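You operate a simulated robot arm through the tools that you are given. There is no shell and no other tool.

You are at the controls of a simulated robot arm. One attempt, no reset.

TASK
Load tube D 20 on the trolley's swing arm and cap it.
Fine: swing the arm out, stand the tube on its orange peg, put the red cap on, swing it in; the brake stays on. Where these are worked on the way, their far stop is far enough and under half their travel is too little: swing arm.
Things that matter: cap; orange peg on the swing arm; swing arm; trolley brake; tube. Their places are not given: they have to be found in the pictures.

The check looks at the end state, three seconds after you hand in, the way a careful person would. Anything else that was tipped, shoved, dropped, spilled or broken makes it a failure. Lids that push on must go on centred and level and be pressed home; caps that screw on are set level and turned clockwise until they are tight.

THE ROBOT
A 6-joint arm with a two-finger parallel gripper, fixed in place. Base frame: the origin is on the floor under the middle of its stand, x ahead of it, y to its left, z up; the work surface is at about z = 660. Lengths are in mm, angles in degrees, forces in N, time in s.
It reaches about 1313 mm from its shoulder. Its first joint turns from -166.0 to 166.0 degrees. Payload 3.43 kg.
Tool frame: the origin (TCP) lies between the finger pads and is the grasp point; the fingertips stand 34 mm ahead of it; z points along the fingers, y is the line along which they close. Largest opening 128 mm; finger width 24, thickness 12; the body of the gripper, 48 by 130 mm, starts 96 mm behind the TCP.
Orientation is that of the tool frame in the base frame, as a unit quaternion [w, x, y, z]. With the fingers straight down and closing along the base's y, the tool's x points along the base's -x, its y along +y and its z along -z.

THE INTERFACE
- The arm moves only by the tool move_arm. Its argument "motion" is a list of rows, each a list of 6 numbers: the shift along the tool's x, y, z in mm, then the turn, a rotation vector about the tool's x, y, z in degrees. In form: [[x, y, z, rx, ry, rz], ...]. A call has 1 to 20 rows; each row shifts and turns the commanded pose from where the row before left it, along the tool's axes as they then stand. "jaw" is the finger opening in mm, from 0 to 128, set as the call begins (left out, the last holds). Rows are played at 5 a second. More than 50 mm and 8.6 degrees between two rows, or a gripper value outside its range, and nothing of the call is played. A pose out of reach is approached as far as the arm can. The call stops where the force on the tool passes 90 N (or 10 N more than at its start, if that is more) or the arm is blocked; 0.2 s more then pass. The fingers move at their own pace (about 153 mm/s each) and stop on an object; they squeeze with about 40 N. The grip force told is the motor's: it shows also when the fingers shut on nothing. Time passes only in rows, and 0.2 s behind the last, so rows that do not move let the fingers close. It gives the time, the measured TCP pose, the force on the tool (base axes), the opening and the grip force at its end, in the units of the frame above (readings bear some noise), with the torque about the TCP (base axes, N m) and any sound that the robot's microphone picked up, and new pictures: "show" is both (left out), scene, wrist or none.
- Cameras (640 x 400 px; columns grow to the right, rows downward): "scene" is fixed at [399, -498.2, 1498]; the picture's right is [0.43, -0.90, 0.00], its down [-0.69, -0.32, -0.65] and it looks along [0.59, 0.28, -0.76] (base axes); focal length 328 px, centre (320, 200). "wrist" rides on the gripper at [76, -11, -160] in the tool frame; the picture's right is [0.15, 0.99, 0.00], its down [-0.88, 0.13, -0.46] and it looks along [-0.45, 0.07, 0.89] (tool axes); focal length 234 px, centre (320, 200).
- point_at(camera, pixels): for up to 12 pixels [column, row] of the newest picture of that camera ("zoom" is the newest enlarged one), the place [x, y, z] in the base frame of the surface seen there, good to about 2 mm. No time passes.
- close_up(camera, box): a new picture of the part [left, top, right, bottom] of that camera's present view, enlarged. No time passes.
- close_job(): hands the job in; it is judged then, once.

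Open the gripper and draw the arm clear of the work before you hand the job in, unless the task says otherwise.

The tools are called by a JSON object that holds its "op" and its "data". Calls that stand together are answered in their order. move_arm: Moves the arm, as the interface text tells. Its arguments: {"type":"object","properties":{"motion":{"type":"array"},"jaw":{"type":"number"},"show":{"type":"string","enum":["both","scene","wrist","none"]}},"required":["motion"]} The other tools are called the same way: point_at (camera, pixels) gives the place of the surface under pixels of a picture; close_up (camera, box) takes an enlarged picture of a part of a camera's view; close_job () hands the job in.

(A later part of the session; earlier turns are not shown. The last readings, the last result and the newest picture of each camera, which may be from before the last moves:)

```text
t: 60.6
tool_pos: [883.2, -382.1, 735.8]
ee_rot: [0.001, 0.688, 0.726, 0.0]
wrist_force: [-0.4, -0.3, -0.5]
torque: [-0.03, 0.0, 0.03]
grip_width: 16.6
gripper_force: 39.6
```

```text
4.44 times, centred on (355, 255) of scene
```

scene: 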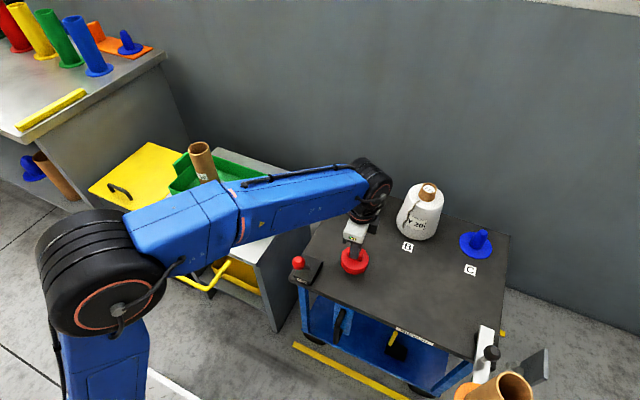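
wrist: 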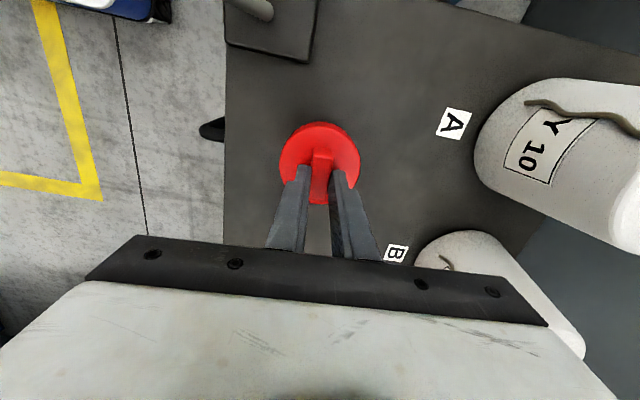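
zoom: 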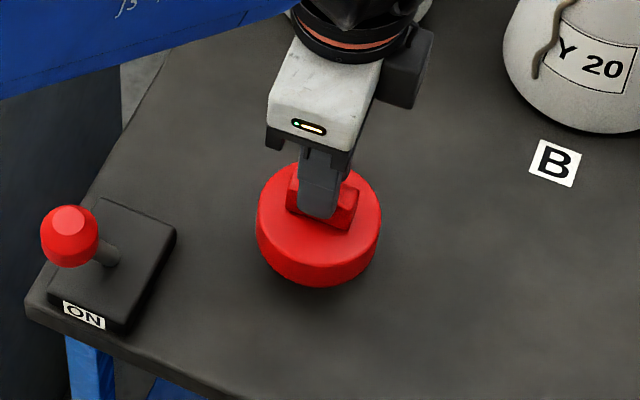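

Cap still held at z 735.8. I verify the cap's height and continue gently down to the table.

{"op": "point_at", "data": {"camera": "zoom", "pixels": [[320, 250], [290, 240], [350, 235], [320, 284], [265, 250], [300, 200]]}}

{"op": "move_arm", "data": {"motion": [[0, 0, 6, 0, 0, 0], [0, 0, 6, 0, 0, 0], [0, 0, 5, 0, 0, 0], [0, 0, 5, 0, 0, 0], [0, 0, 4, 0, 0, 0], [0, 0, 3, 0, 0, 0], [0, 0, 0, 0, 0, 0]], "show": "wrist"}}

```text
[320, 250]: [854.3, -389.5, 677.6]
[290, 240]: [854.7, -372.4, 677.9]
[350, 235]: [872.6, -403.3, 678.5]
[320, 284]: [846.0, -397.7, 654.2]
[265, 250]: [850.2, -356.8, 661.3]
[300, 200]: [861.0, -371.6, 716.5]
```

```text
t: 62.2
tool_pos: [883.1, -381.7, 707.4]
ee_rot: [0.0, 0.688, 0.726, 0.0]
wrist_force: [-0.3, -0.1, -0.5]
torque: [0.04, 0.0, -0.01]
grip_width: 16.4
gripper_force: 40.3
```

wrist: 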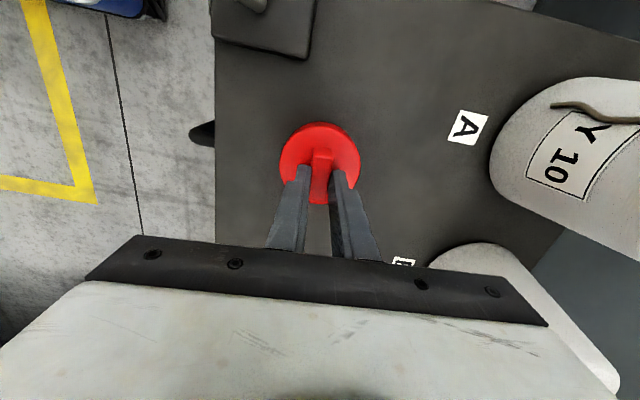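

About 2–3 mm remain. I lower in 1 mm steps until contact.

{"op": "move_arm", "data": {"motion": [[0, 0, 1, 0, 0, 0], [0, 0, 1, 0, 0, 0], [0, 0, 1, 0, 0, 0], [0, 0, 1, 0, 0, 0], [0, 0, 0, 0, 0, 0]], "show": "none"}}

```text
t: 63.5
tool_pos: [882.1, -382.2, 703.5]
ee_rot: [0.002, 0.687, 0.727, 0.001]
wrist_force: [-0.7, 1.6, 11.8]
torque: [-0.34, -0.03, -0.01]
grip_width: 16.3
gripper_force: 39.6
```

Contact at 12 N with no slip, so friction is sound; the cap must have resisted leaving the table at first. I open, go back down to z≈685, and regrip the bar fully.

{"op": "move_arm", "data": {"motion": [[0, 0, 0, 0, 0, 0], [0, 0, 0, 0, 0, 0]], "jaw": 40, "show": "wrist"}}

{"op": "close_up", "data": {"camera": "wrist", "box": [250, 100, 390, 240]}}

{"op": "point_at", "data": {"camera": "wrist", "pixels": [[320, 165], [317, 180], [318, 195], [280, 160], [358, 160], [321, 128], [291, 140], [350, 140]]}}

```text
t: 64.0
tool_pos: [883.6, -383.1, 703.1]
ee_rot: [0.0, 0.687, 0.726, 0.0]
wrist_force: [0.0, -0.6, -0.5]
torque: [-0.03, -0.02, 0.0]
grip_width: 39.8
gripper_force: 0.1
```

wrist: 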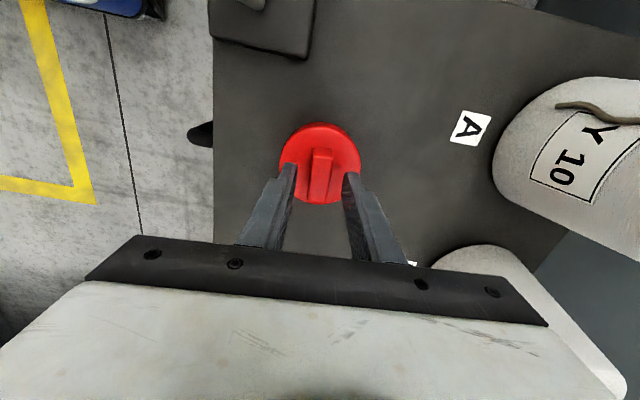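

```text
2.86 times, centred on (320, 170) of wrist
```

zoom: 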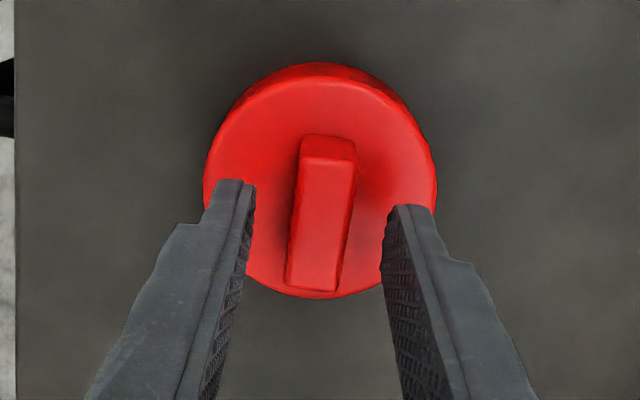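

```text
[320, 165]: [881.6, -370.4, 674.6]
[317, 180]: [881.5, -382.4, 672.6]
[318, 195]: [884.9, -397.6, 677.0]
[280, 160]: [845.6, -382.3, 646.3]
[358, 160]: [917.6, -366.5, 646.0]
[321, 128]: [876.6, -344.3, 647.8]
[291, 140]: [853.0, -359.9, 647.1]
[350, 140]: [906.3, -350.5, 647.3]
```

The cap stands flat in its place. I descend 18 mm and close again.

{"op": "move_arm", "data": {"motion": [[0, 0, 6, 0, 0, 0], [0, 0, 6, 0, 0, 0], [0, 0, 6, 0, 0, 0], [0, 0, 0, 0, 0, 0]], "show": "none"}}

{"op": "move_arm", "data": {"motion": [[0, 0, 0, 0, 0, 0], [0, 0, 0, 0, 0, 0], [0, 0, 0, 0, 0, 0], [0, 0, 0, 0, 0, 0]], "jaw": 5, "show": "wrist"}}

```text
t: 65.0
tool_pos: [883.3, -382.8, 684.8]
ee_rot: [0.001, 0.688, 0.726, 0.001]
wrist_force: [0.2, 0.1, 0.3]
torque: [-0.04, -0.02, -0.01]
grip_width: 39.9
gripper_force: 0.0
```

```text
t: 66.0
tool_pos: [883.2, -382.7, 684.4]
ee_rot: [0.001, 0.688, 0.726, 0.001]
wrist_force: [-0.6, 1.1, 0.2]
torque: [0.01, 0.04, 0.02]
grip_width: 16.3
gripper_force: 40.0
```

wrist: 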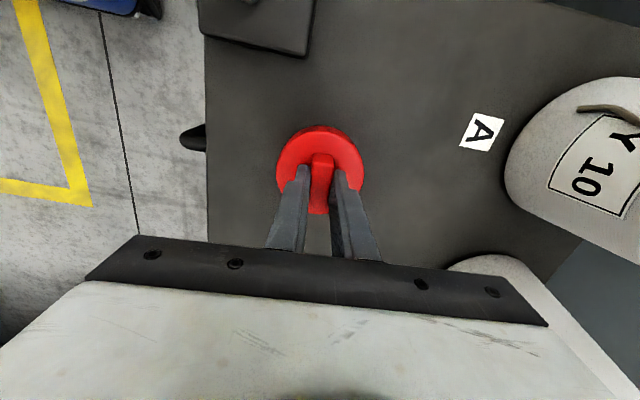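

Regripped at 16.3 mm. I lift only a little, 3 mm steps, and read the force to see if anything holds the cap.

{"op": "move_arm", "data": {"motion": [[0, 0, -2, 0, 0, 0], [0, 0, -2, 0, 0, 0], [0, 0, -2, 0, 0, 0]], "show": "wrist"}}

{"op": "close_up", "data": {"camera": "wrist", "box": [250, 100, 390, 240]}}

{"op": "point_at", "data": {"camera": "wrist", "pixels": [[321, 165], [319, 180], [318, 200], [282, 160], [358, 160], [321, 131], [291, 142], [350, 142]]}}

```text
t: 66.8
tool_pos: [883.3, -381.7, 690.5]
ee_rot: [0.001, 0.688, 0.726, 0.001]
wrist_force: [0.2, -0.6, -0.2]
torque: [0.02, -0.01, 0.0]
grip_width: 16.4
gripper_force: 40.3
```

wrist: 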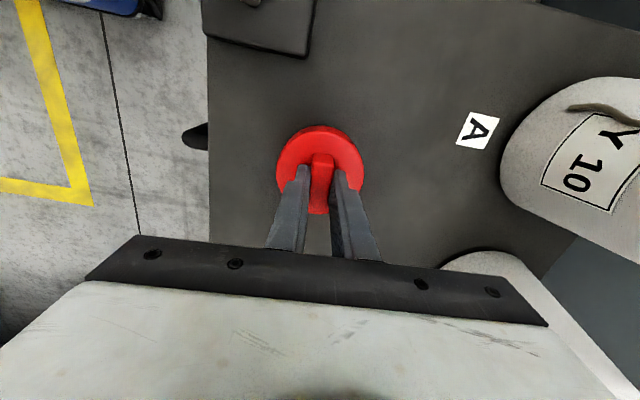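

```text
2.86 times, centred on (320, 170) of wrist
```

zoom: 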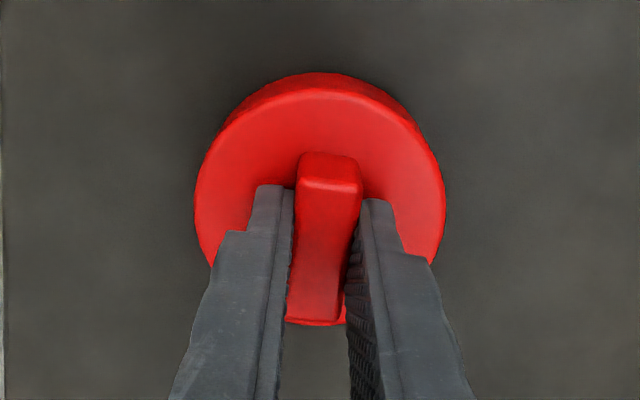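

```text
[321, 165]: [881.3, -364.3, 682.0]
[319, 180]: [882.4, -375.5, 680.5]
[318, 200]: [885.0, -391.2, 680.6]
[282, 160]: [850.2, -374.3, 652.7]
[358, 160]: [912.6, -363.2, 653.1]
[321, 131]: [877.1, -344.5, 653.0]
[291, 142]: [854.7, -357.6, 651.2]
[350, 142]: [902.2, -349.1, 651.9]
```

The cap now rises with the gripper (top at z≈652.5 for TCP 690.5). I lift on at moderate 10 mm steps and check again for slip.

{"op": "move_arm", "data": {"motion": [[0, 0, -4, 0, 0, 0], [0, 0, -6, 0, 0, 0], [0, 0, -8, 0, 0, 0], [0, 0, -10, 0, 0, 0], [0, 0, -10, 0, 0, 0], [0, 0, -10, 0, 0, 0], [0, 0, -10, 0, 0, 0], [0, 0, -6, 0, 0, 0]], "show": "wrist"}}

{"op": "point_at", "data": {"camera": "wrist", "pixels": [[321, 165], [319, 180], [318, 200], [282, 160], [358, 160], [321, 131], [291, 142], [350, 142]]}}

```text
t: 68.7
tool_pos: [881.8, -382.0, 754.8]
ee_rot: [0.001, 0.688, 0.726, 0.0]
wrist_force: [-0.1, 0.5, 0.2]
torque: [-0.02, 0.01, -0.02]
grip_width: 16.3
gripper_force: 39.8
```

wrist: 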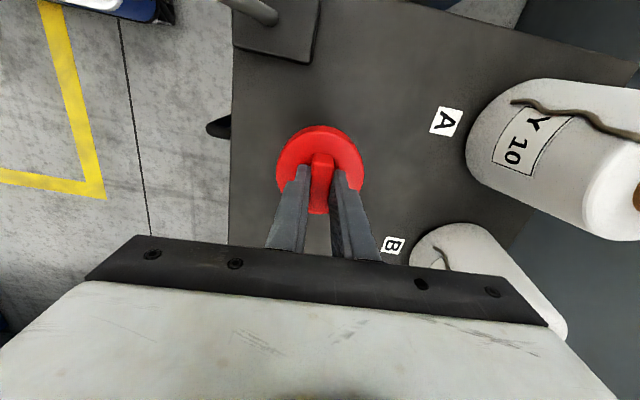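

```text
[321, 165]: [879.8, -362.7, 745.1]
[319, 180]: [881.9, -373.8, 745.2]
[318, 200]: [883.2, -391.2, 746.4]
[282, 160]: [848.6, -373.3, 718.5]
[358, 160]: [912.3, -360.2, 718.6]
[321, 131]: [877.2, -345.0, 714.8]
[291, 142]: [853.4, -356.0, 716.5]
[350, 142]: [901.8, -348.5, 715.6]
```

No slip now (cap top ≈717, TCP 754.8). I check for tilt with a finer look, both cameras.

{"op": "close_up", "data": {"camera": "wrist", "box": [260, 110, 380, 230]}}

{"op": "point_at", "data": {"camera": "zoom", "pixels": [[320, 72], [240, 110], [400, 105], [200, 170], [430, 165], [190, 220], [445, 220], [325, 165], [300, 330], [310, 250]]}}

{"op": "close_up", "data": {"camera": "scene", "box": [320, 210, 390, 290]}}

{"op": "point_at", "data": {"camera": "zoom", "pixels": [[320, 250], [290, 240], [350, 235], [270, 230], [370, 220], [320, 270], [300, 262], [345, 258]]}}

```text
3.33 times, centred on (320, 170) of wrist
```

zoom: 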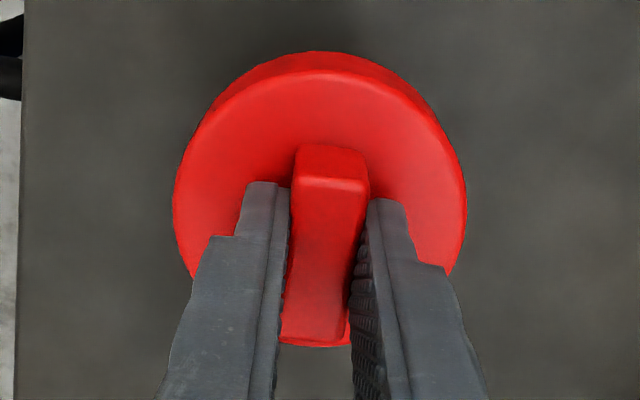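

```text
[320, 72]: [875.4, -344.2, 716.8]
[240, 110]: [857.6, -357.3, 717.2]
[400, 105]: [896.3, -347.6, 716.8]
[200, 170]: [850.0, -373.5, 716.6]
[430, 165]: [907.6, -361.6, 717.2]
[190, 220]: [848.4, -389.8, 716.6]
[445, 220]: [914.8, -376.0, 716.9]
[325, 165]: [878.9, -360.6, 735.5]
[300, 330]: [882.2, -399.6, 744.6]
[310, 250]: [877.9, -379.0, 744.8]
```

```text
5.00 times, centred on (355, 250) of scene
```

zoom: 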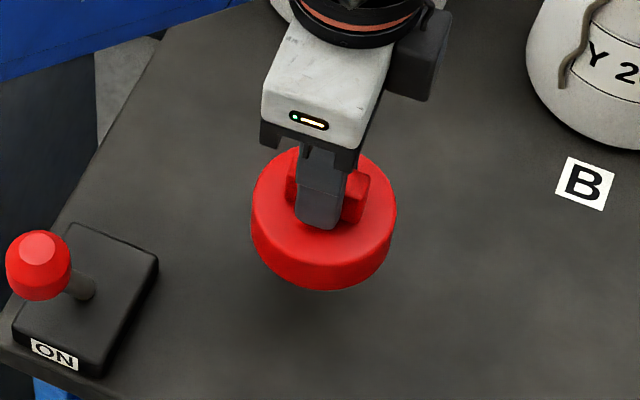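

```text
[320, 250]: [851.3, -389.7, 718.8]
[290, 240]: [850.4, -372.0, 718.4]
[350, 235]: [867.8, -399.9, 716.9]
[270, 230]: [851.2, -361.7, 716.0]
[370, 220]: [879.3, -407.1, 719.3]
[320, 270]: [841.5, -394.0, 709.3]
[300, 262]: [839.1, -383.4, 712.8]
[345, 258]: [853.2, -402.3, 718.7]
```

The cap is level (716.6–717.2 all round). I query the cap's edge to find its centre relative to the TCP.

{"op": "point_at", "data": {"camera": "wrist", "pixels": [[277.5, 170], [362, 171], [281.5, 155], [358.5, 155], [321, 131.5], [300, 136], [342, 136.5], [288, 145.5], [353.5, 145.5], [279, 181], [362, 181]]}}

```text
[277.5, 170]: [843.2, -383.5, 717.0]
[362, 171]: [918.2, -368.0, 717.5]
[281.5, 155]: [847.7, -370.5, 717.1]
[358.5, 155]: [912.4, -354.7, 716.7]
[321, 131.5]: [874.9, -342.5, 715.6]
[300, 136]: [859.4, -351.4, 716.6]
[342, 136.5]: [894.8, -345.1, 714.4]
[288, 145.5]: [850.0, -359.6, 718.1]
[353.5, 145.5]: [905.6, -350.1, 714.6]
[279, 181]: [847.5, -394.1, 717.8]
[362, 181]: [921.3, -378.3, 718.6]
```

The cap is centred on the TCP within ~1 mm. I lift it to z≈945 with gentle steps.

{"op": "move_arm", "data": {"motion": [[0, 0, -5, 0, 0, 0], [0, 0, -10, 0, 0, 0], [0, 0, -15, 0, 0, 0], [0, 0, -20, 0, 0, 0], [0, 0, -20, 0, 0, 0], [0, 0, -20, 0, 0, 0], [0, 0, -20, 0, 0, 0], [0, 0, -20, 0, 0, 0], [0, 0, -20, 0, 0, 0], [0, 0, -20, 0, 0, 0], [0, 0, -12, 0, 0, 0], [0, 0, -8, 0, 0, 0]], "show": "wrist"}}

{"op": "point_at", "data": {"camera": "wrist", "pixels": [[321, 165], [319, 180], [318, 200], [282, 160], [358, 160], [321, 133], [291, 146], [350, 146], [282, 178], [358, 178]]}}

```text
t: 71.2
tool_pos: [882.7, -381.4, 945.7]
ee_rot: [0.002, 0.688, 0.726, 0.001]
wrist_force: [0.0, 0.4, 0.0]
torque: [0.03, 0.01, -0.03]
grip_width: 16.4
gripper_force: 40.1
```

wrist: 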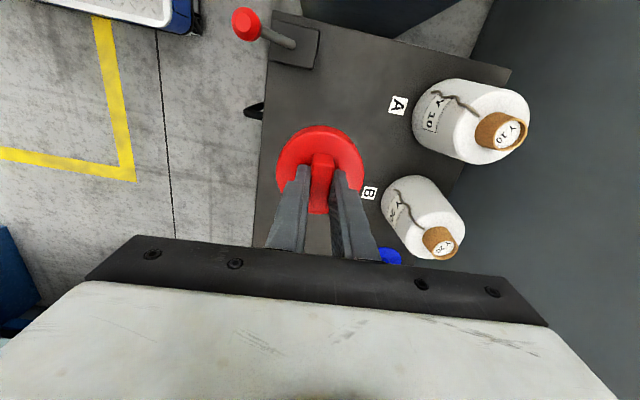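

```text
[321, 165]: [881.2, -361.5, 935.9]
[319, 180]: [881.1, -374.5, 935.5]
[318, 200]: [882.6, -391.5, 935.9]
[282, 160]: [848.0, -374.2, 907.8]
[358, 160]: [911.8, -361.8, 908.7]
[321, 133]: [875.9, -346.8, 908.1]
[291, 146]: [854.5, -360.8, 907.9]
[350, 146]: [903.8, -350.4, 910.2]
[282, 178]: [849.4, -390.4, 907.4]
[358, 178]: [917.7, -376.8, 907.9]
```

No slip (cap top 908 at TCP 945.7). I carry the cap horizontally to above the tube at (660.5,-758.5).

{"op": "move_arm", "data": {"motion": [[-8, -5.35, 0, 0, 0, 0], [-15, -10.03, 0, 0, 0, 0], [-21, -14.05, 0, 0, 0, 0], [-21, -14.05, 0, 0, 0, 0], [-21, -14.05, 0, 0, 0, 0], [-21, -14.05, 0, 0, 0, 0], [-21, -14.05, 0, 0, 0, 0], [-21, -14.05, 0, 0, 0, 0], [-21, -14.05, 0, 0, 0, 0], [-21, -14.05, 0, 0, 0, 0], [-21, -14.05, 0, 0, 0, 0], [-21, -14.05, 0, 0, 0, 0], [-21, -14.05, 0, 0, 0, 0], [-21, -14.05, 0, 0, 0, 0], [-21, -14.05, 0, 0, 0, 0], [-21, -14.05, 0, 0, 0, 0], [-21, -14.05, 0, 0, 0, 0], [-15, -10.03, 0, 0, 0, 0], [-10, -6.7, 0, 0, 0, 0], [0, 0, 0, 0, 0, 0]]}}

```text
t: 75.5
tool_pos: [659.9, -759.3, 943.9]
ee_rot: [0.001, 0.688, 0.726, 0.0]
wrist_force: [-0.5, -0.5, -0.4]
torque: [0.03, 0.02, 0.0]
grip_width: 16.4
gripper_force: 40.1
```

scene: 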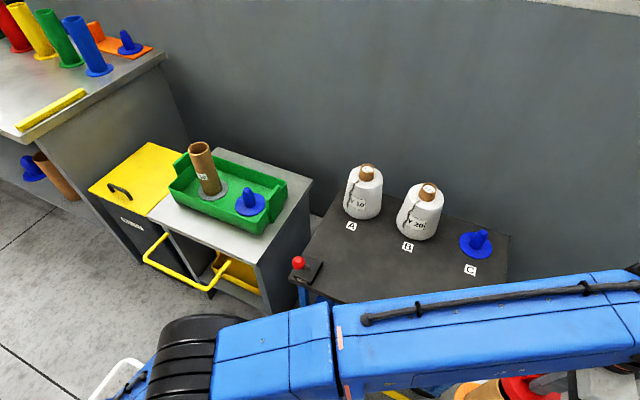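
wrist: 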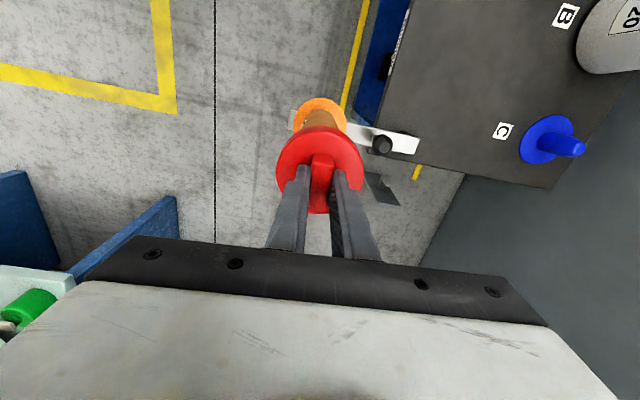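

The cap is over the tube. I measure the cap's edge and the tube's visible surface below to refine the alignment.

{"op": "close_up", "data": {"camera": "wrist", "box": [265, 80, 375, 190]}}

{"op": "close_up", "data": {"camera": "scene", "box": [440, 320, 600, 400]}}

{"op": "point_at", "data": {"camera": "wrist", "pixels": [[277.5, 170], [362, 171], [281.5, 155], [358.5, 155], [321, 131.5], [300, 136], [342, 136.5], [288, 145.5], [353.5, 145.5]]}}

{"op": "point_at", "data": {"camera": "wrist", "pixels": [[322, 118], [315, 118], [330, 118], [308, 120], [338, 119], [322, 112], [310, 114], [334, 113], [305, 126], [342, 126]]}}

```text
3.64 times, centred on (320, 135) of wrist
```

zoom: 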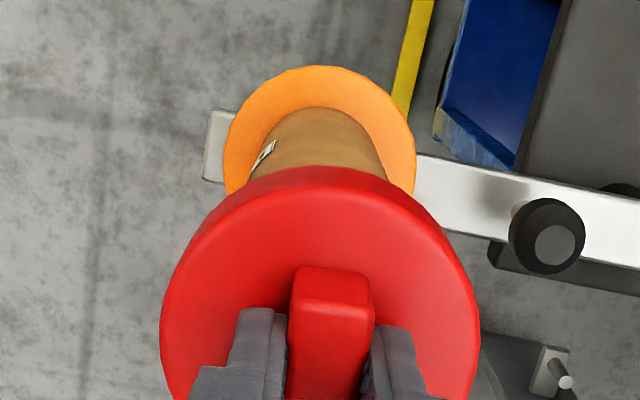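

```text
4.00 times, centred on (520, 360) of scene
```

zoom: 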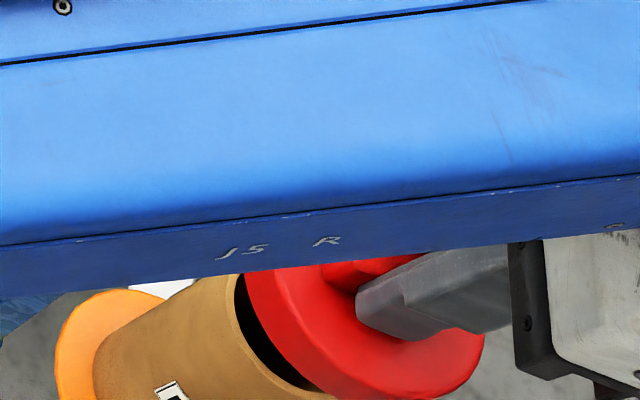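

```text
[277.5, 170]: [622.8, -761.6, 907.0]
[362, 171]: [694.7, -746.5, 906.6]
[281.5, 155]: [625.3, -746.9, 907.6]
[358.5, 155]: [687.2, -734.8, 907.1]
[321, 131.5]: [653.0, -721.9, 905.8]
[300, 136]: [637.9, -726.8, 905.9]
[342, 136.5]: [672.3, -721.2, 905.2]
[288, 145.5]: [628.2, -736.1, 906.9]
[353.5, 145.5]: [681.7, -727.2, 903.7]
```

```text
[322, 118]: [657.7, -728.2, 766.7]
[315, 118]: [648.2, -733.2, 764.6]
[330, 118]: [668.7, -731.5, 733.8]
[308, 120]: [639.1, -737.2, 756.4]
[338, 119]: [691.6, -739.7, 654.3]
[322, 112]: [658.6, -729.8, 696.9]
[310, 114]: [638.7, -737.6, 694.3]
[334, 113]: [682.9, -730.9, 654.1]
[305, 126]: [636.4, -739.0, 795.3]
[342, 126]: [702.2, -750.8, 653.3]
```

Cap centre (660.2,-758.7) vs tube axis (660.6,-758.6): aligned. I lower to where the skirt is just above the rim, then creep down with force readings.

{"op": "move_arm", "data": {"motion": [[0, 0, 8, 0, 0, 0], [0, 0, 10, 0, 0, 0], [0, 0, 10, 0, 0, 0], [0, 0, 6, 0, 0, 0], [0, 0, 2, 0, 0, 0], [0, 0, 2, 0, 0, 0], [0, 0, 2, 0, 0, 0], [0, 0, 0, 0, 0, 0]]}}

{"op": "close_up", "data": {"camera": "scene", "box": [440, 320, 600, 400]}}

{"op": "close_up", "data": {"camera": "wrist", "box": [265, 80, 375, 190]}}

```text
t: 77.2
tool_pos: [659.1, -757.2, 904.6]
ee_rot: [0.0, 0.688, 0.726, 0.001]
wrist_force: [-0.3, -0.9, 0.0]
torque: [0.02, 0.02, 0.02]
grip_width: 16.3
gripper_force: 40.0
```

scene: 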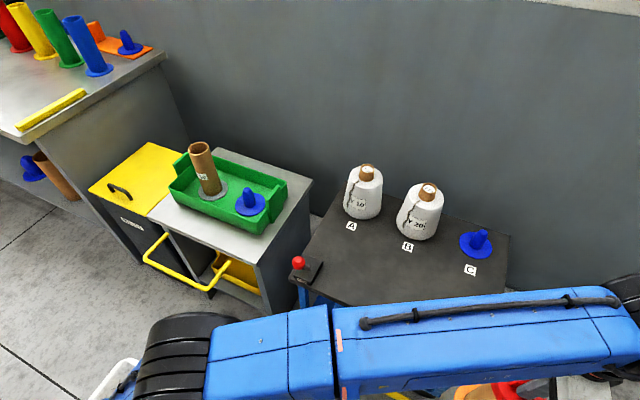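
wrist: 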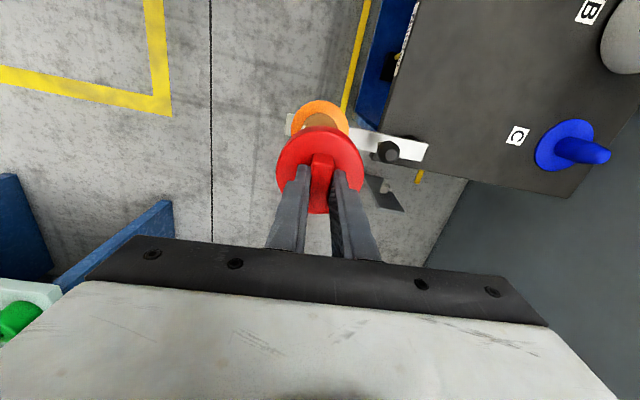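

```text
4.00 times, centred on (520, 360) of scene
```

zoom: 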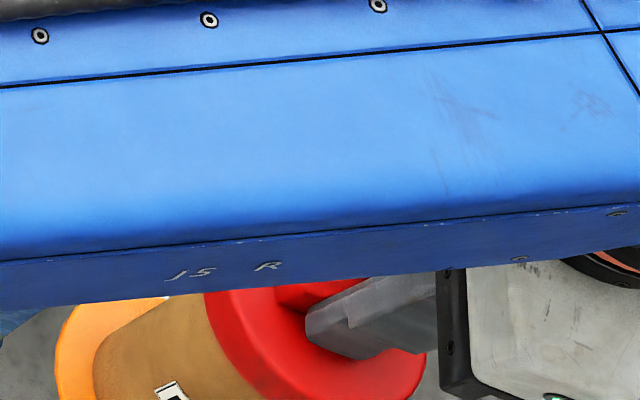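

```text
3.64 times, centred on (320, 135) of wrist
```

zoom: 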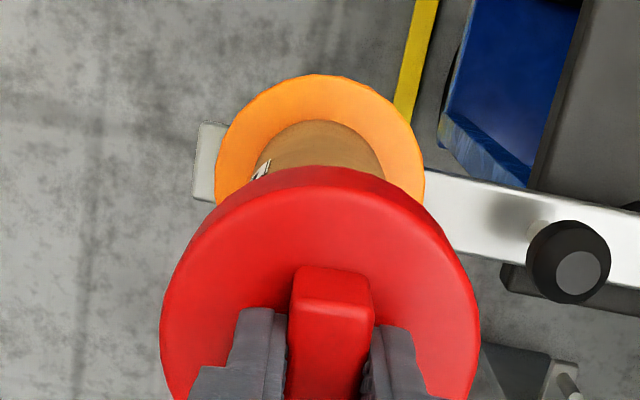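

The skirt is about at rim height. I creep down in 1 mm steps.

{"op": "move_arm", "data": {"motion": [[0, 0, 1, 0, 0, 0], [0, 0, 1, 0, 0, 0], [0, 0, 1, 0, 0, 0], [0, 0, 1, 0, 0, 0], [0, 0, 0, 0, 0, 0]], "show": "none"}}

```text
t: 78.5
tool_pos: [658.8, -757.9, 899.8]
ee_rot: [0.0, 0.687, 0.726, 0.001]
wrist_force: [0.5, 0.4, 0.0]
torque: [0.03, -0.01, -0.01]
grip_width: 16.6
gripper_force: 40.1
```

No contact yet at 899.8. I continue down 1 mm per step.

{"op": "move_arm", "data": {"motion": [[0, 0, 1, 0, 0, 0], [0, 0, 1, 0, 0, 0], [0, 0, 1, 0, 0, 0], [0, 0, 1, 0, 0, 0], [0, 0, 0, 0, 0, 0]], "show": "wrist"}}

{"op": "close_up", "data": {"camera": "scene", "box": [440, 320, 600, 400]}}

```text
t: 79.7
tool_pos: [660.0, -758.6, 896.1]
ee_rot: [0.0, 0.688, 0.726, 0.0]
wrist_force: [-0.4, 0.1, 0.9]
torque: [0.01, 0.03, 0.0]
grip_width: 16.4
gripper_force: 39.8
```

wrist: 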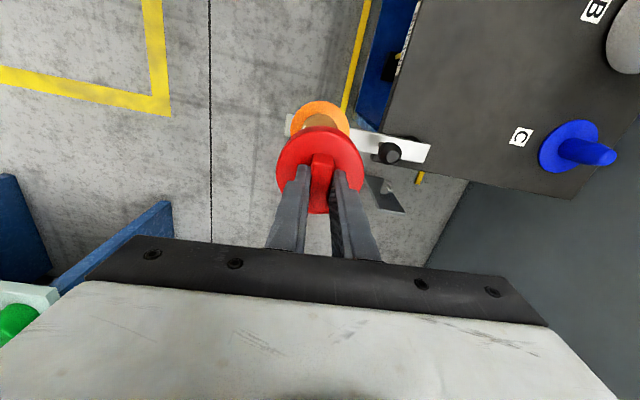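

```text
4.00 times, centred on (520, 360) of scene
```

zoom: 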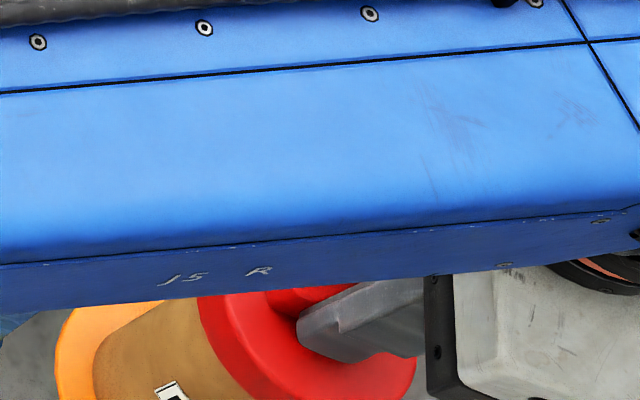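

The skirt is now ~6 mm past the rim with no side force: it is going over the tube. I continue down.

{"op": "move_arm", "data": {"motion": [[0, 0, 1.5, 0, 0, 0], [0, 0, 1.5, 0, 0, 0], [0, 0, 1.5, 0, 0, 0], [0, 0, 1.5, 0, 0, 0], [0, 0, 0, 0, 0, 0]], "show": "none"}}

```text
t: 80.8
tool_pos: [658.8, -757.4, 890.1]
ee_rot: [0.0, 0.688, 0.726, 0.0]
wrist_force: [0.2, -0.8, 0.4]
torque: [0.02, 0.01, -0.02]
grip_width: 16.4
gripper_force: 39.5
```

{"op": "move_arm", "data": {"motion": [[0, 0, 1.5, 0, 0, 0], [0, 0, 1.5, 0, 0, 0], [0, 0, 1.5, 0, 0, 0], [0, 0, 0, 0, 0, 0]], "show": "none"}}

```text
t: 81.8
tool_pos: [660.6, -756.9, 886.5]
ee_rot: [0.001, 0.688, 0.726, 0.0]
wrist_force: [-0.5, -0.2, 0.1]
torque: [0.02, 0.01, -0.02]
grip_width: 16.4
gripper_force: 39.8
```

Still free at 886.5 (skirt ≈16 mm over the tube). I keep lowering in small steps until contact.

{"op": "move_arm", "data": {"motion": [[0, 0, 1.5, 0, 0, 0], [0, 0, 1.5, 0, 0, 0], [0, 0, 1.5, 0, 0, 0], [0, 0, 0, 0, 0, 0]], "show": "none"}}

```text
t: 82.8
tool_pos: [659.3, -757.7, 881.7]
ee_rot: [0.0, 0.688, 0.726, 0.001]
wrist_force: [0.3, 0.1, -0.7]
torque: [-0.01, -0.01, 0.01]
grip_width: 16.1
gripper_force: 40.3
```

At 881.7 there's still no reaction. I check the picture to see that the cap is over the tube as expected, while going 2 mm more.

{"op": "move_arm", "data": {"motion": [[0, 0, 1, 0, 0, 0], [0, 0, 1, 0, 0, 0], [0, 0, 0, 0, 0, 0]]}}

{"op": "close_up", "data": {"camera": "scene", "box": [440, 320, 600, 400]}}

{"op": "close_up", "data": {"camera": "wrist", "box": [265, 80, 375, 190]}}

{"op": "point_at", "data": {"camera": "wrist", "pixels": [[321, 165], [319, 180], [318, 200], [282, 160], [358, 160], [321, 135], [291, 146], [350, 146], [282, 178], [358, 178]]}}

```text
t: 83.7
tool_pos: [658.0, -757.6, 881.6]
ee_rot: [0.002, 0.688, 0.726, 0.001]
wrist_force: [0.1, 0.0, -0.4]
torque: [-0.01, -0.02, -0.01]
grip_width: 16.3
gripper_force: 39.9
```

scene: 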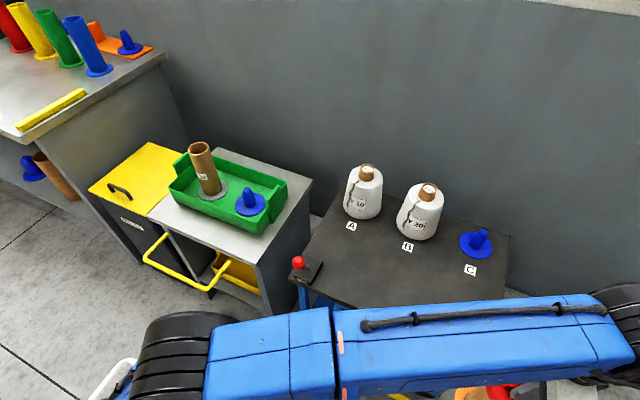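
wrist: 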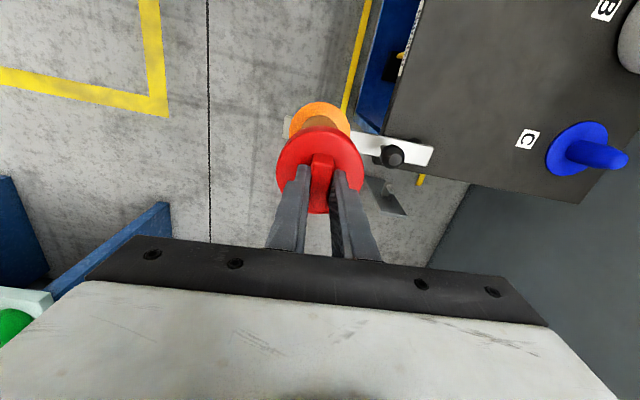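

```text
4.00 times, centred on (520, 360) of scene
```

zoom: 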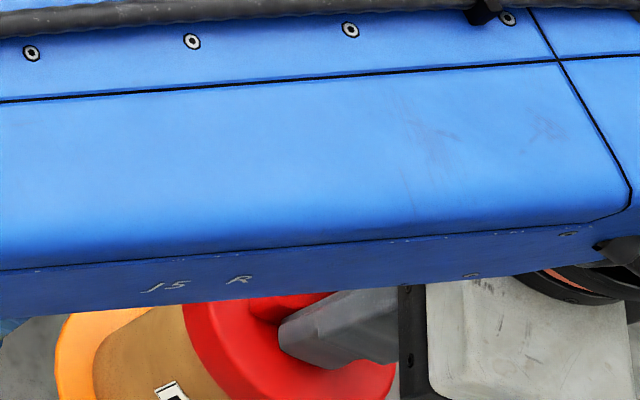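

```text
3.64 times, centred on (320, 135) of wrist
```

zoom: 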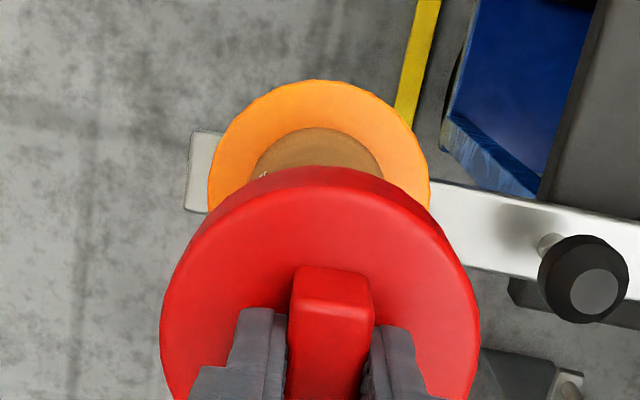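

```text
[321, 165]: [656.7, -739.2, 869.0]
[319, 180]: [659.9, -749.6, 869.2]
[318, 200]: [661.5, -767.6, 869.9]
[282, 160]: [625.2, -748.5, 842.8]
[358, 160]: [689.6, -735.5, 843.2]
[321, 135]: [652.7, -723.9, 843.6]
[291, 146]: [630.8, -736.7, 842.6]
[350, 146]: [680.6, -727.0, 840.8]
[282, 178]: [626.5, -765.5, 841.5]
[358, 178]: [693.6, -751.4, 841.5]
```

The cap top is at ≈842.5, i.e. 6 mm above the rim: nearly home. I go on in 1 mm steps for contact.

{"op": "move_arm", "data": {"motion": [[0, 0, 1, 0, 0, 0], [0, 0, 1, 0, 0, 0], [0, 0, 0, 0, 0, 0]], "show": "none"}}

```text
t: 84.5
tool_pos: [659.0, -757.6, 876.8]
ee_rot: [0.0, 0.688, 0.726, 0.001]
wrist_force: [-0.3, 0.0, 0.4]
torque: [-0.02, 0.0, -0.01]
grip_width: 16.5
gripper_force: 40.1
```

Still free at 876.8. Continuing 1 mm at a time.

{"op": "move_arm", "data": {"motion": [[0, 0, 1, 0, 0, 0], [0, 0, 0, 0, 0, 0]], "show": "none"}}

{"op": "move_arm", "data": {"motion": [[0, 0, 1, 0, 0, 0], [0, 0, 0, 0, 0, 0]], "show": "wrist"}}

{"op": "point_at", "data": {"camera": "wrist", "pixels": [[321, 165], [319, 180], [318, 200], [282, 160], [358, 160], [321, 135], [291, 146], [350, 146], [282, 178], [358, 178]]}}

```text
t: 85.0
tool_pos: [659.0, -757.1, 877.4]
ee_rot: [0.002, 0.687, 0.726, 0.001]
wrist_force: [-0.6, 0.3, 10.3]
torque: [0.11, 0.19, 0.01]
grip_width: 16.4
gripper_force: 39.8
```

```text
t: 85.7
tool_pos: [659.1, -756.8, 876.8]
ee_rot: [0.002, 0.688, 0.726, 0.0]
wrist_force: [0.2, -0.5, 25.1]
torque: [0.07, 0.1, 0.01]
grip_width: 16.6
gripper_force: 39.7
```

wrist: 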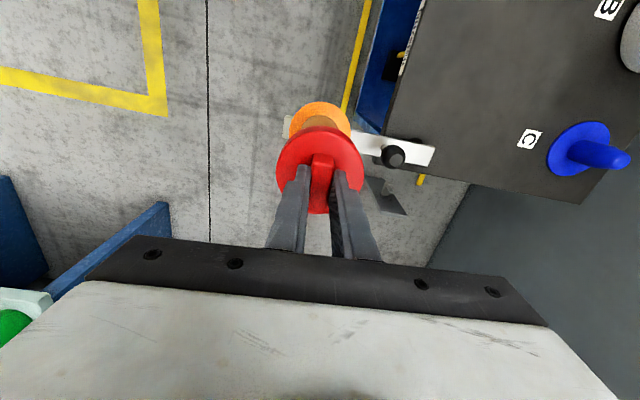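

```text
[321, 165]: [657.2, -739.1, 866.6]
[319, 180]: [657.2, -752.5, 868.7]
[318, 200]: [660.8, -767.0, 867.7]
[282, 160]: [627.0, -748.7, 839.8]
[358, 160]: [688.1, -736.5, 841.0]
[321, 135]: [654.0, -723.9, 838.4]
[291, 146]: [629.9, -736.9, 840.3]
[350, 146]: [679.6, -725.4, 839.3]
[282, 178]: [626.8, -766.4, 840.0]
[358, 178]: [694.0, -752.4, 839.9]
```

Contact: 25 N with cap top ≈840 (rim 836.5), level. I press further straight down to seat it home.

{"op": "move_arm", "data": {"motion": [[0, 0, 1, 0, 0, 0], [0, 0, 1, 0, 0, 0], [0, 0, 0, 0, 0, 0]], "show": "none"}}

```text
t: 86.5
tool_pos: [659.2, -756.0, 874.0]
ee_rot: [0.002, 0.688, 0.726, 0.0]
wrist_force: [0.3, -0.2, 31.1]
torque: [0.04, 0.16, -0.03]
grip_width: 16.4
gripper_force: 40.0
```

Force is 31 N and the TCP moved to 874; I check whether the cap moved or the grip slid.

{"op": "close_up", "data": {"camera": "wrist", "box": [265, 80, 375, 190]}}

{"op": "point_at", "data": {"camera": "zoom", "pixels": [[325, 220], [230, 260], [420, 260], [190, 320], [450, 320], [330, 300], [335, 330], [320, 178]]}}

```text
3.64 times, centred on (320, 135) of wrist
```

zoom: 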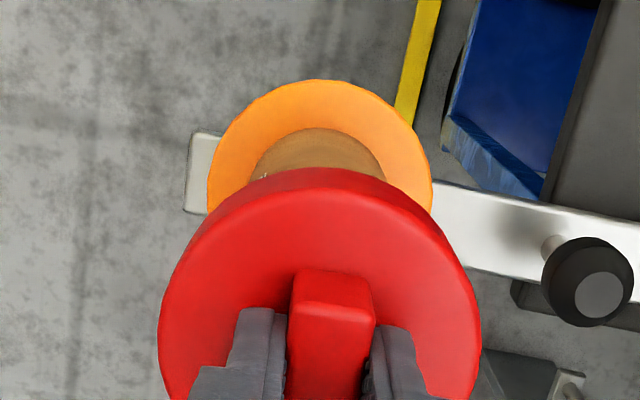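

```text
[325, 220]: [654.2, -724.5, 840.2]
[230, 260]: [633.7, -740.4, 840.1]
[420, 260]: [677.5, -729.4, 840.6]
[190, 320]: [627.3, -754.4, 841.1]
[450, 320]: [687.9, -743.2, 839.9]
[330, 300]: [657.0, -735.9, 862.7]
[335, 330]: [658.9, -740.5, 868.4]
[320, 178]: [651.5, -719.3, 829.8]
```

The cap top is level at ≈840 and the fingertips have slid down onto it. I press on with the fingertips on the cap's top to seat it with more force.

{"op": "move_arm", "data": {"motion": [[0, 0, 1, 0, 0, 0], [0, 0, 0, 0, 0, 0]], "show": "none"}}

{"op": "move_arm", "data": {"motion": [[0, 0, 1, 0, 0, 0], [0, 0, 0, 0, 0, 0]], "show": "none"}}

```text
t: 87.0
tool_pos: [658.6, -756.8, 874.6]
ee_rot: [0.003, 0.688, 0.726, 0.0]
wrist_force: [-0.2, 0.2, 38.7]
torque: [0.05, 0.19, -0.01]
grip_width: 16.5
gripper_force: 39.7
```

```text
t: 87.7
tool_pos: [658.8, -757.6, 874.7]
ee_rot: [0.003, 0.687, 0.726, 0.0]
wrist_force: [1.6, -1.4, 48.3]
torque: [0.0, 0.12, -0.04]
grip_width: 16.3
gripper_force: 39.9
```

Force 48 N and rising normally with no sideways force. I press two mm more.

{"op": "move_arm", "data": {"motion": [[0, 0, 1, 0, 0, 0], [0, 0, 1, 0, 0, 0], [0, 0, 0, 0, 0, 0]], "show": "wrist"}}

{"op": "close_up", "data": {"camera": "wrist", "box": [265, 80, 375, 190]}}

{"op": "point_at", "data": {"camera": "zoom", "pixels": [[325, 220], [230, 260], [420, 260], [190, 320], [450, 320], [330, 300], [335, 330], [320, 178]]}}

```text
t: 88.5
tool_pos: [657.9, -756.3, 873.9]
ee_rot: [0.004, 0.688, 0.726, 0.0]
wrist_force: [3.2, 0.4, 66.9]
torque: [0.18, 0.11, 0.0]
grip_width: 16.2
gripper_force: 39.7
```

wrist: 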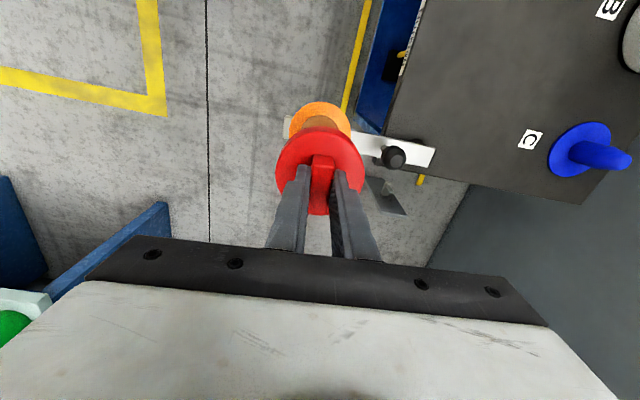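

```text
3.64 times, centred on (320, 135) of wrist
```

zoom: 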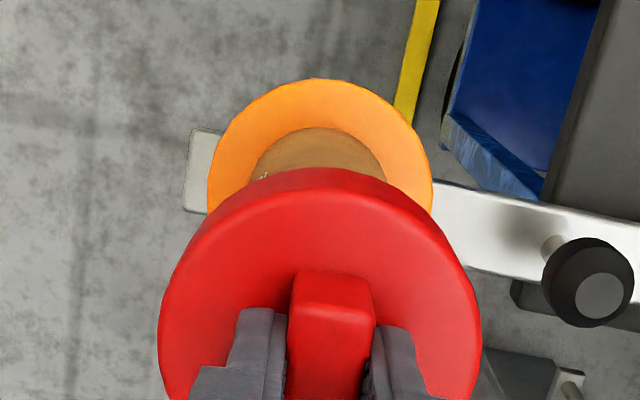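

```text
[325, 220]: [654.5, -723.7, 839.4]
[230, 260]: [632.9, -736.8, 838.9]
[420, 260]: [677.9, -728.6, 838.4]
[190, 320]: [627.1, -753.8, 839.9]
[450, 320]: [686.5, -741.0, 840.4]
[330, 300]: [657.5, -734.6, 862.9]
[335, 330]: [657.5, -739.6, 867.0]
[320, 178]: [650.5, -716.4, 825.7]
```

The cap is bottomed and level at 67 N (top 839.5 all round). I relieve most of the load, then try a gentle clockwise turn to learn whether it is a screw cap.

{"op": "move_arm", "data": {"motion": [[0, 0, -2, 0, 0, 0], [0, 0, -2, 0, 0, 0], [0, 0, -1, 0, 0, 0], [0, 0, 0, 0, 0, 0]], "show": "none"}}

{"op": "move_arm", "data": {"motion": [[0, 0, 0, 0, 0, 4], [0, 0, 0, 0, 0, 4], [0, 0, 0, 0, 0, 4], [0, 0, 0, 0, 0, 0]], "show": "wrist"}}

```text
t: 89.5
tool_pos: [659.5, -756.4, 874.5]
ee_rot: [0.001, 0.688, 0.726, 0.001]
wrist_force: [1.3, 1.6, 24.0]
torque: [-0.25, 0.07, 0.11]
grip_width: 16.3
gripper_force: 40.2
```

```text
t: 90.5
tool_pos: [658.5, -757.8, 873.9]
ee_rot: [0.0, 0.76, 0.65, 0.0]
wrist_force: [0.2, -1.2, 9.6]
torque: [-0.18, 0.12, 0.02]
grip_width: 16.4
gripper_force: 39.9
```

wrist: 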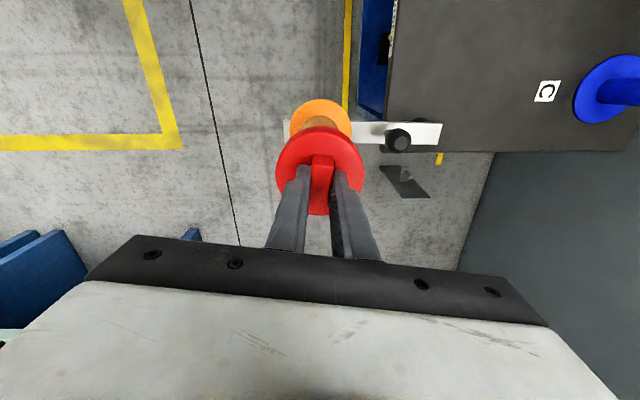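

After 12° clockwise the torque is ≈0 – it spins freely. I turn another 40° to see whether any tightening or descent occurs.

{"op": "move_arm", "data": {"motion": [[0, 0, 0, 0, 0, 8], [0, 0, 0, 0, 0, 8], [0, 0, 0, 0, 0, 8], [0, 0, 0, 0, 0, 8], [0, 0, 0, 0, 0, 8], [0, 0, 0, 0, 0, 0]], "show": "both"}}

{"op": "close_up", "data": {"camera": "wrist", "box": [265, 80, 375, 190]}}

{"op": "point_at", "data": {"camera": "zoom", "pixels": [[325, 220], [230, 260], [420, 260], [190, 320], [450, 320], [335, 330]]}}

{"op": "close_up", "data": {"camera": "scene", "box": [440, 320, 600, 400]}}

```text
t: 91.8
tool_pos: [657.9, -757.6, 873.8]
ee_rot: [0.0, 0.937, 0.35, 0.002]
wrist_force: [-0.1, 0.1, 3.6]
torque: [-0.03, 0.13, 0.01]
grip_width: 16.4
gripper_force: 40.3
```

scene: 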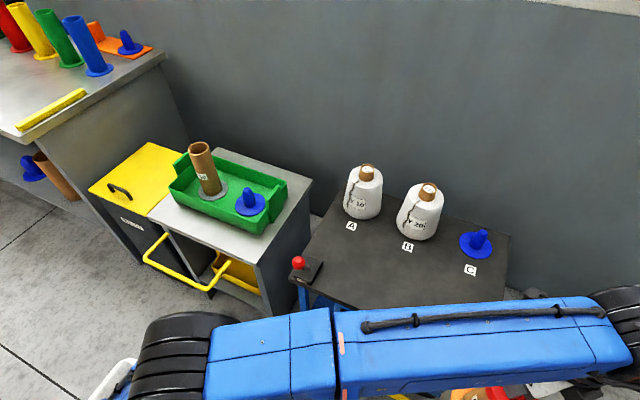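
wrist: 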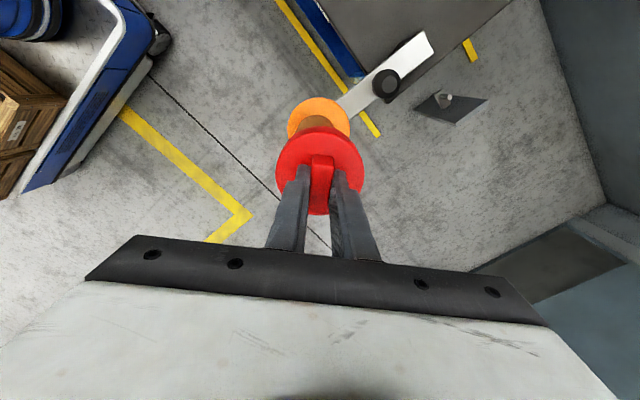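

```text
3.64 times, centred on (320, 135) of wrist
```

zoom: 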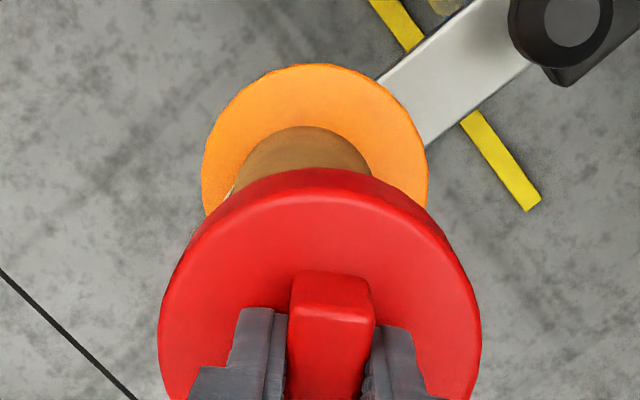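

```text
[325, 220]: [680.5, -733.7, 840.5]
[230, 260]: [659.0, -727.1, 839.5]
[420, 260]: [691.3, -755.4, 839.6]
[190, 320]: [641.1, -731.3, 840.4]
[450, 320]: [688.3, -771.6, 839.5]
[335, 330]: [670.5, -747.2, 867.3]
```

```text
4.00 times, centred on (520, 360) of scene
```

zoom: 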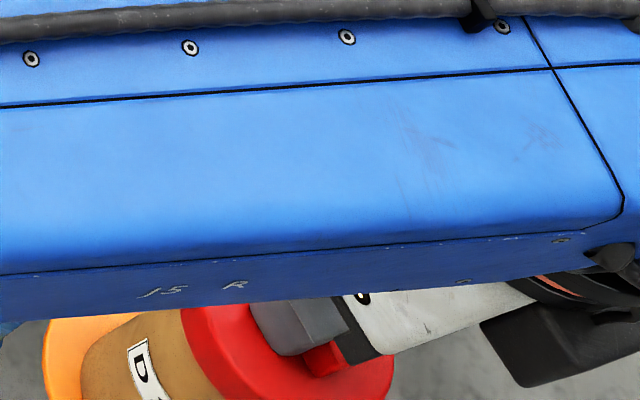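

The tube turned together with the cap and nothing tightened or sank, so it is a push-on cap, now bottomed and level (839.5–840.5). I open the jaws and rise straight up.

{"op": "move_arm", "data": {"motion": [[0, 0, 0, 0, 0, 0], [0, 0, 0, 0, 0, 0]], "jaw": 50, "show": "none"}}

{"op": "move_arm", "data": {"motion": [[0, 0, -5, 0, 0, 0], [0, 0, -10, 0, 0, 0], [0, 0, -20, 0, 0, 0], [0, 0, -30, 0, 0, 0], [0, 0, -40, 0, 0, 0], [0, 0, -40, 0, 0, 0]]}}

{"op": "close_up", "data": {"camera": "wrist", "box": [260, 60, 400, 200]}}

```text
t: 92.5
tool_pos: [658.7, -757.9, 874.8]
ee_rot: [0.001, 0.936, 0.351, 0.001]
wrist_force: [0.3, 0.6, 4.6]
torque: [-0.07, -0.03, -0.01]
grip_width: 49.9
gripper_force: 0.1
```

```text
t: 93.8
tool_pos: [657.3, -757.6, 1020.1]
ee_rot: [0.001, 0.937, 0.35, 0.001]
wrist_force: [-0.1, -0.1, 0.0]
torque: [0.01, -0.04, -0.02]
grip_width: 50.1
gripper_force: 0.1
```

scene: 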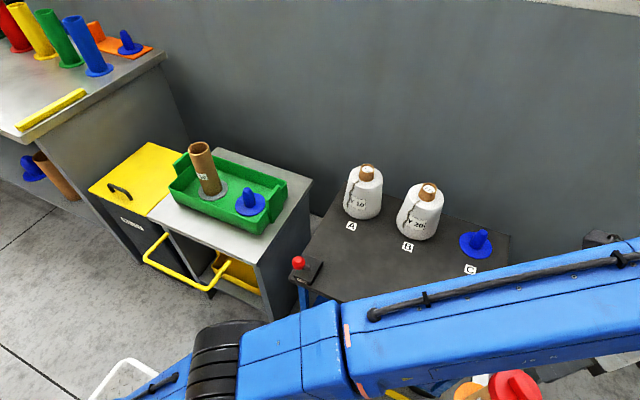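
wrist: 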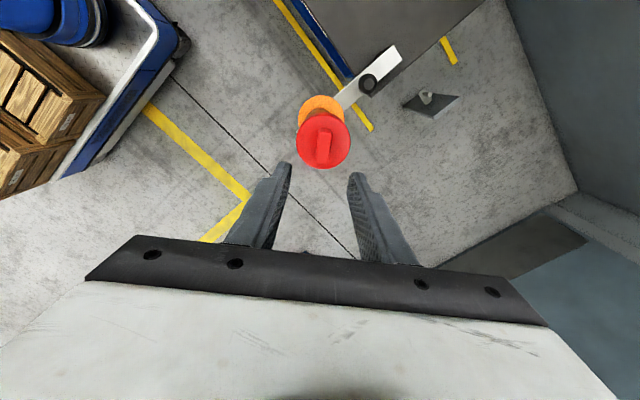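

```text
2.86 times, centred on (330, 130) of wrist
```

zoom: 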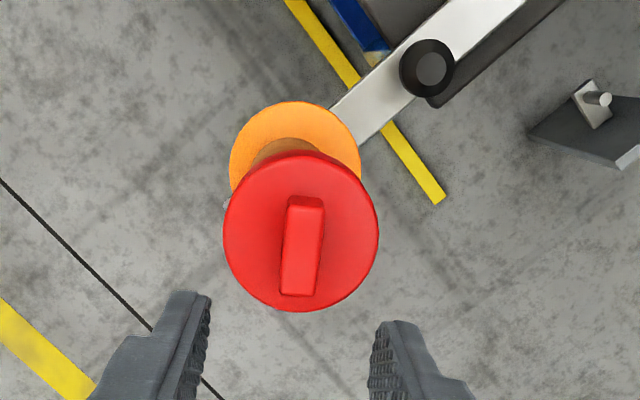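

The cap sits on the tube at (324,140). I measure its level and centre, and the knob's position.

{"op": "point_at", "data": {"camera": "zoom", "pixels": [[230, 235], [372, 235], [300, 303], [300, 170], [250, 285], [350, 285], [250, 190], [352, 190], [302, 245], [430, 68], [408, 68], [450, 68]]}}

```text
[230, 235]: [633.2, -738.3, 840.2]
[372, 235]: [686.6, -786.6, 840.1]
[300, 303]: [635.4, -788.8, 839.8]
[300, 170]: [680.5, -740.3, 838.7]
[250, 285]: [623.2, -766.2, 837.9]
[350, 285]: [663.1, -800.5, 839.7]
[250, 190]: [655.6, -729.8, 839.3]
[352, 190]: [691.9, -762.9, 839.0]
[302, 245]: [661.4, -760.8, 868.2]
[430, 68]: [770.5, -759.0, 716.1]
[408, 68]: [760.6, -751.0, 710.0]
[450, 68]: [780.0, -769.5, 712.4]
```

The cap is level (≈839.5) and centred; the knob is at (770.5,-759). For the swing-in the camera must be on the side away from the tube, so I rotate the gripper further clockwise here at height, checking that the joints allow it.

{"op": "move_arm", "data": {"motion": [[0, 0, 0, 0, 0, 8.24], [0, 0, 0, 0, 0, 8.24], [0, 0, 0, 0, 0, 8.24], [0, 0, 0, 0, 0, 8.24], [0, 0, 0, 0, 0, 8.24], [0, 0, 0, 0, 0, 0]]}}

```text
t: 95.2
tool_pos: [658.8, -756.9, 1019.6]
ee_rot: [0.0, 1.0, -0.002, 0.001]
wrist_force: [0.3, 0.9, -0.4]
torque: [0.02, -0.01, -0.01]
grip_width: 49.9
gripper_force: 0.0
```

scene: 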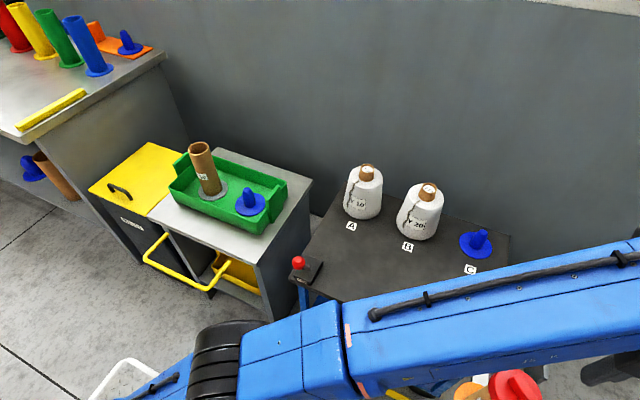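
wrist: 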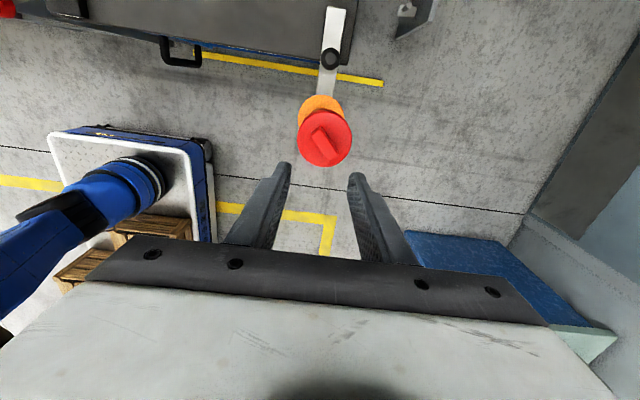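

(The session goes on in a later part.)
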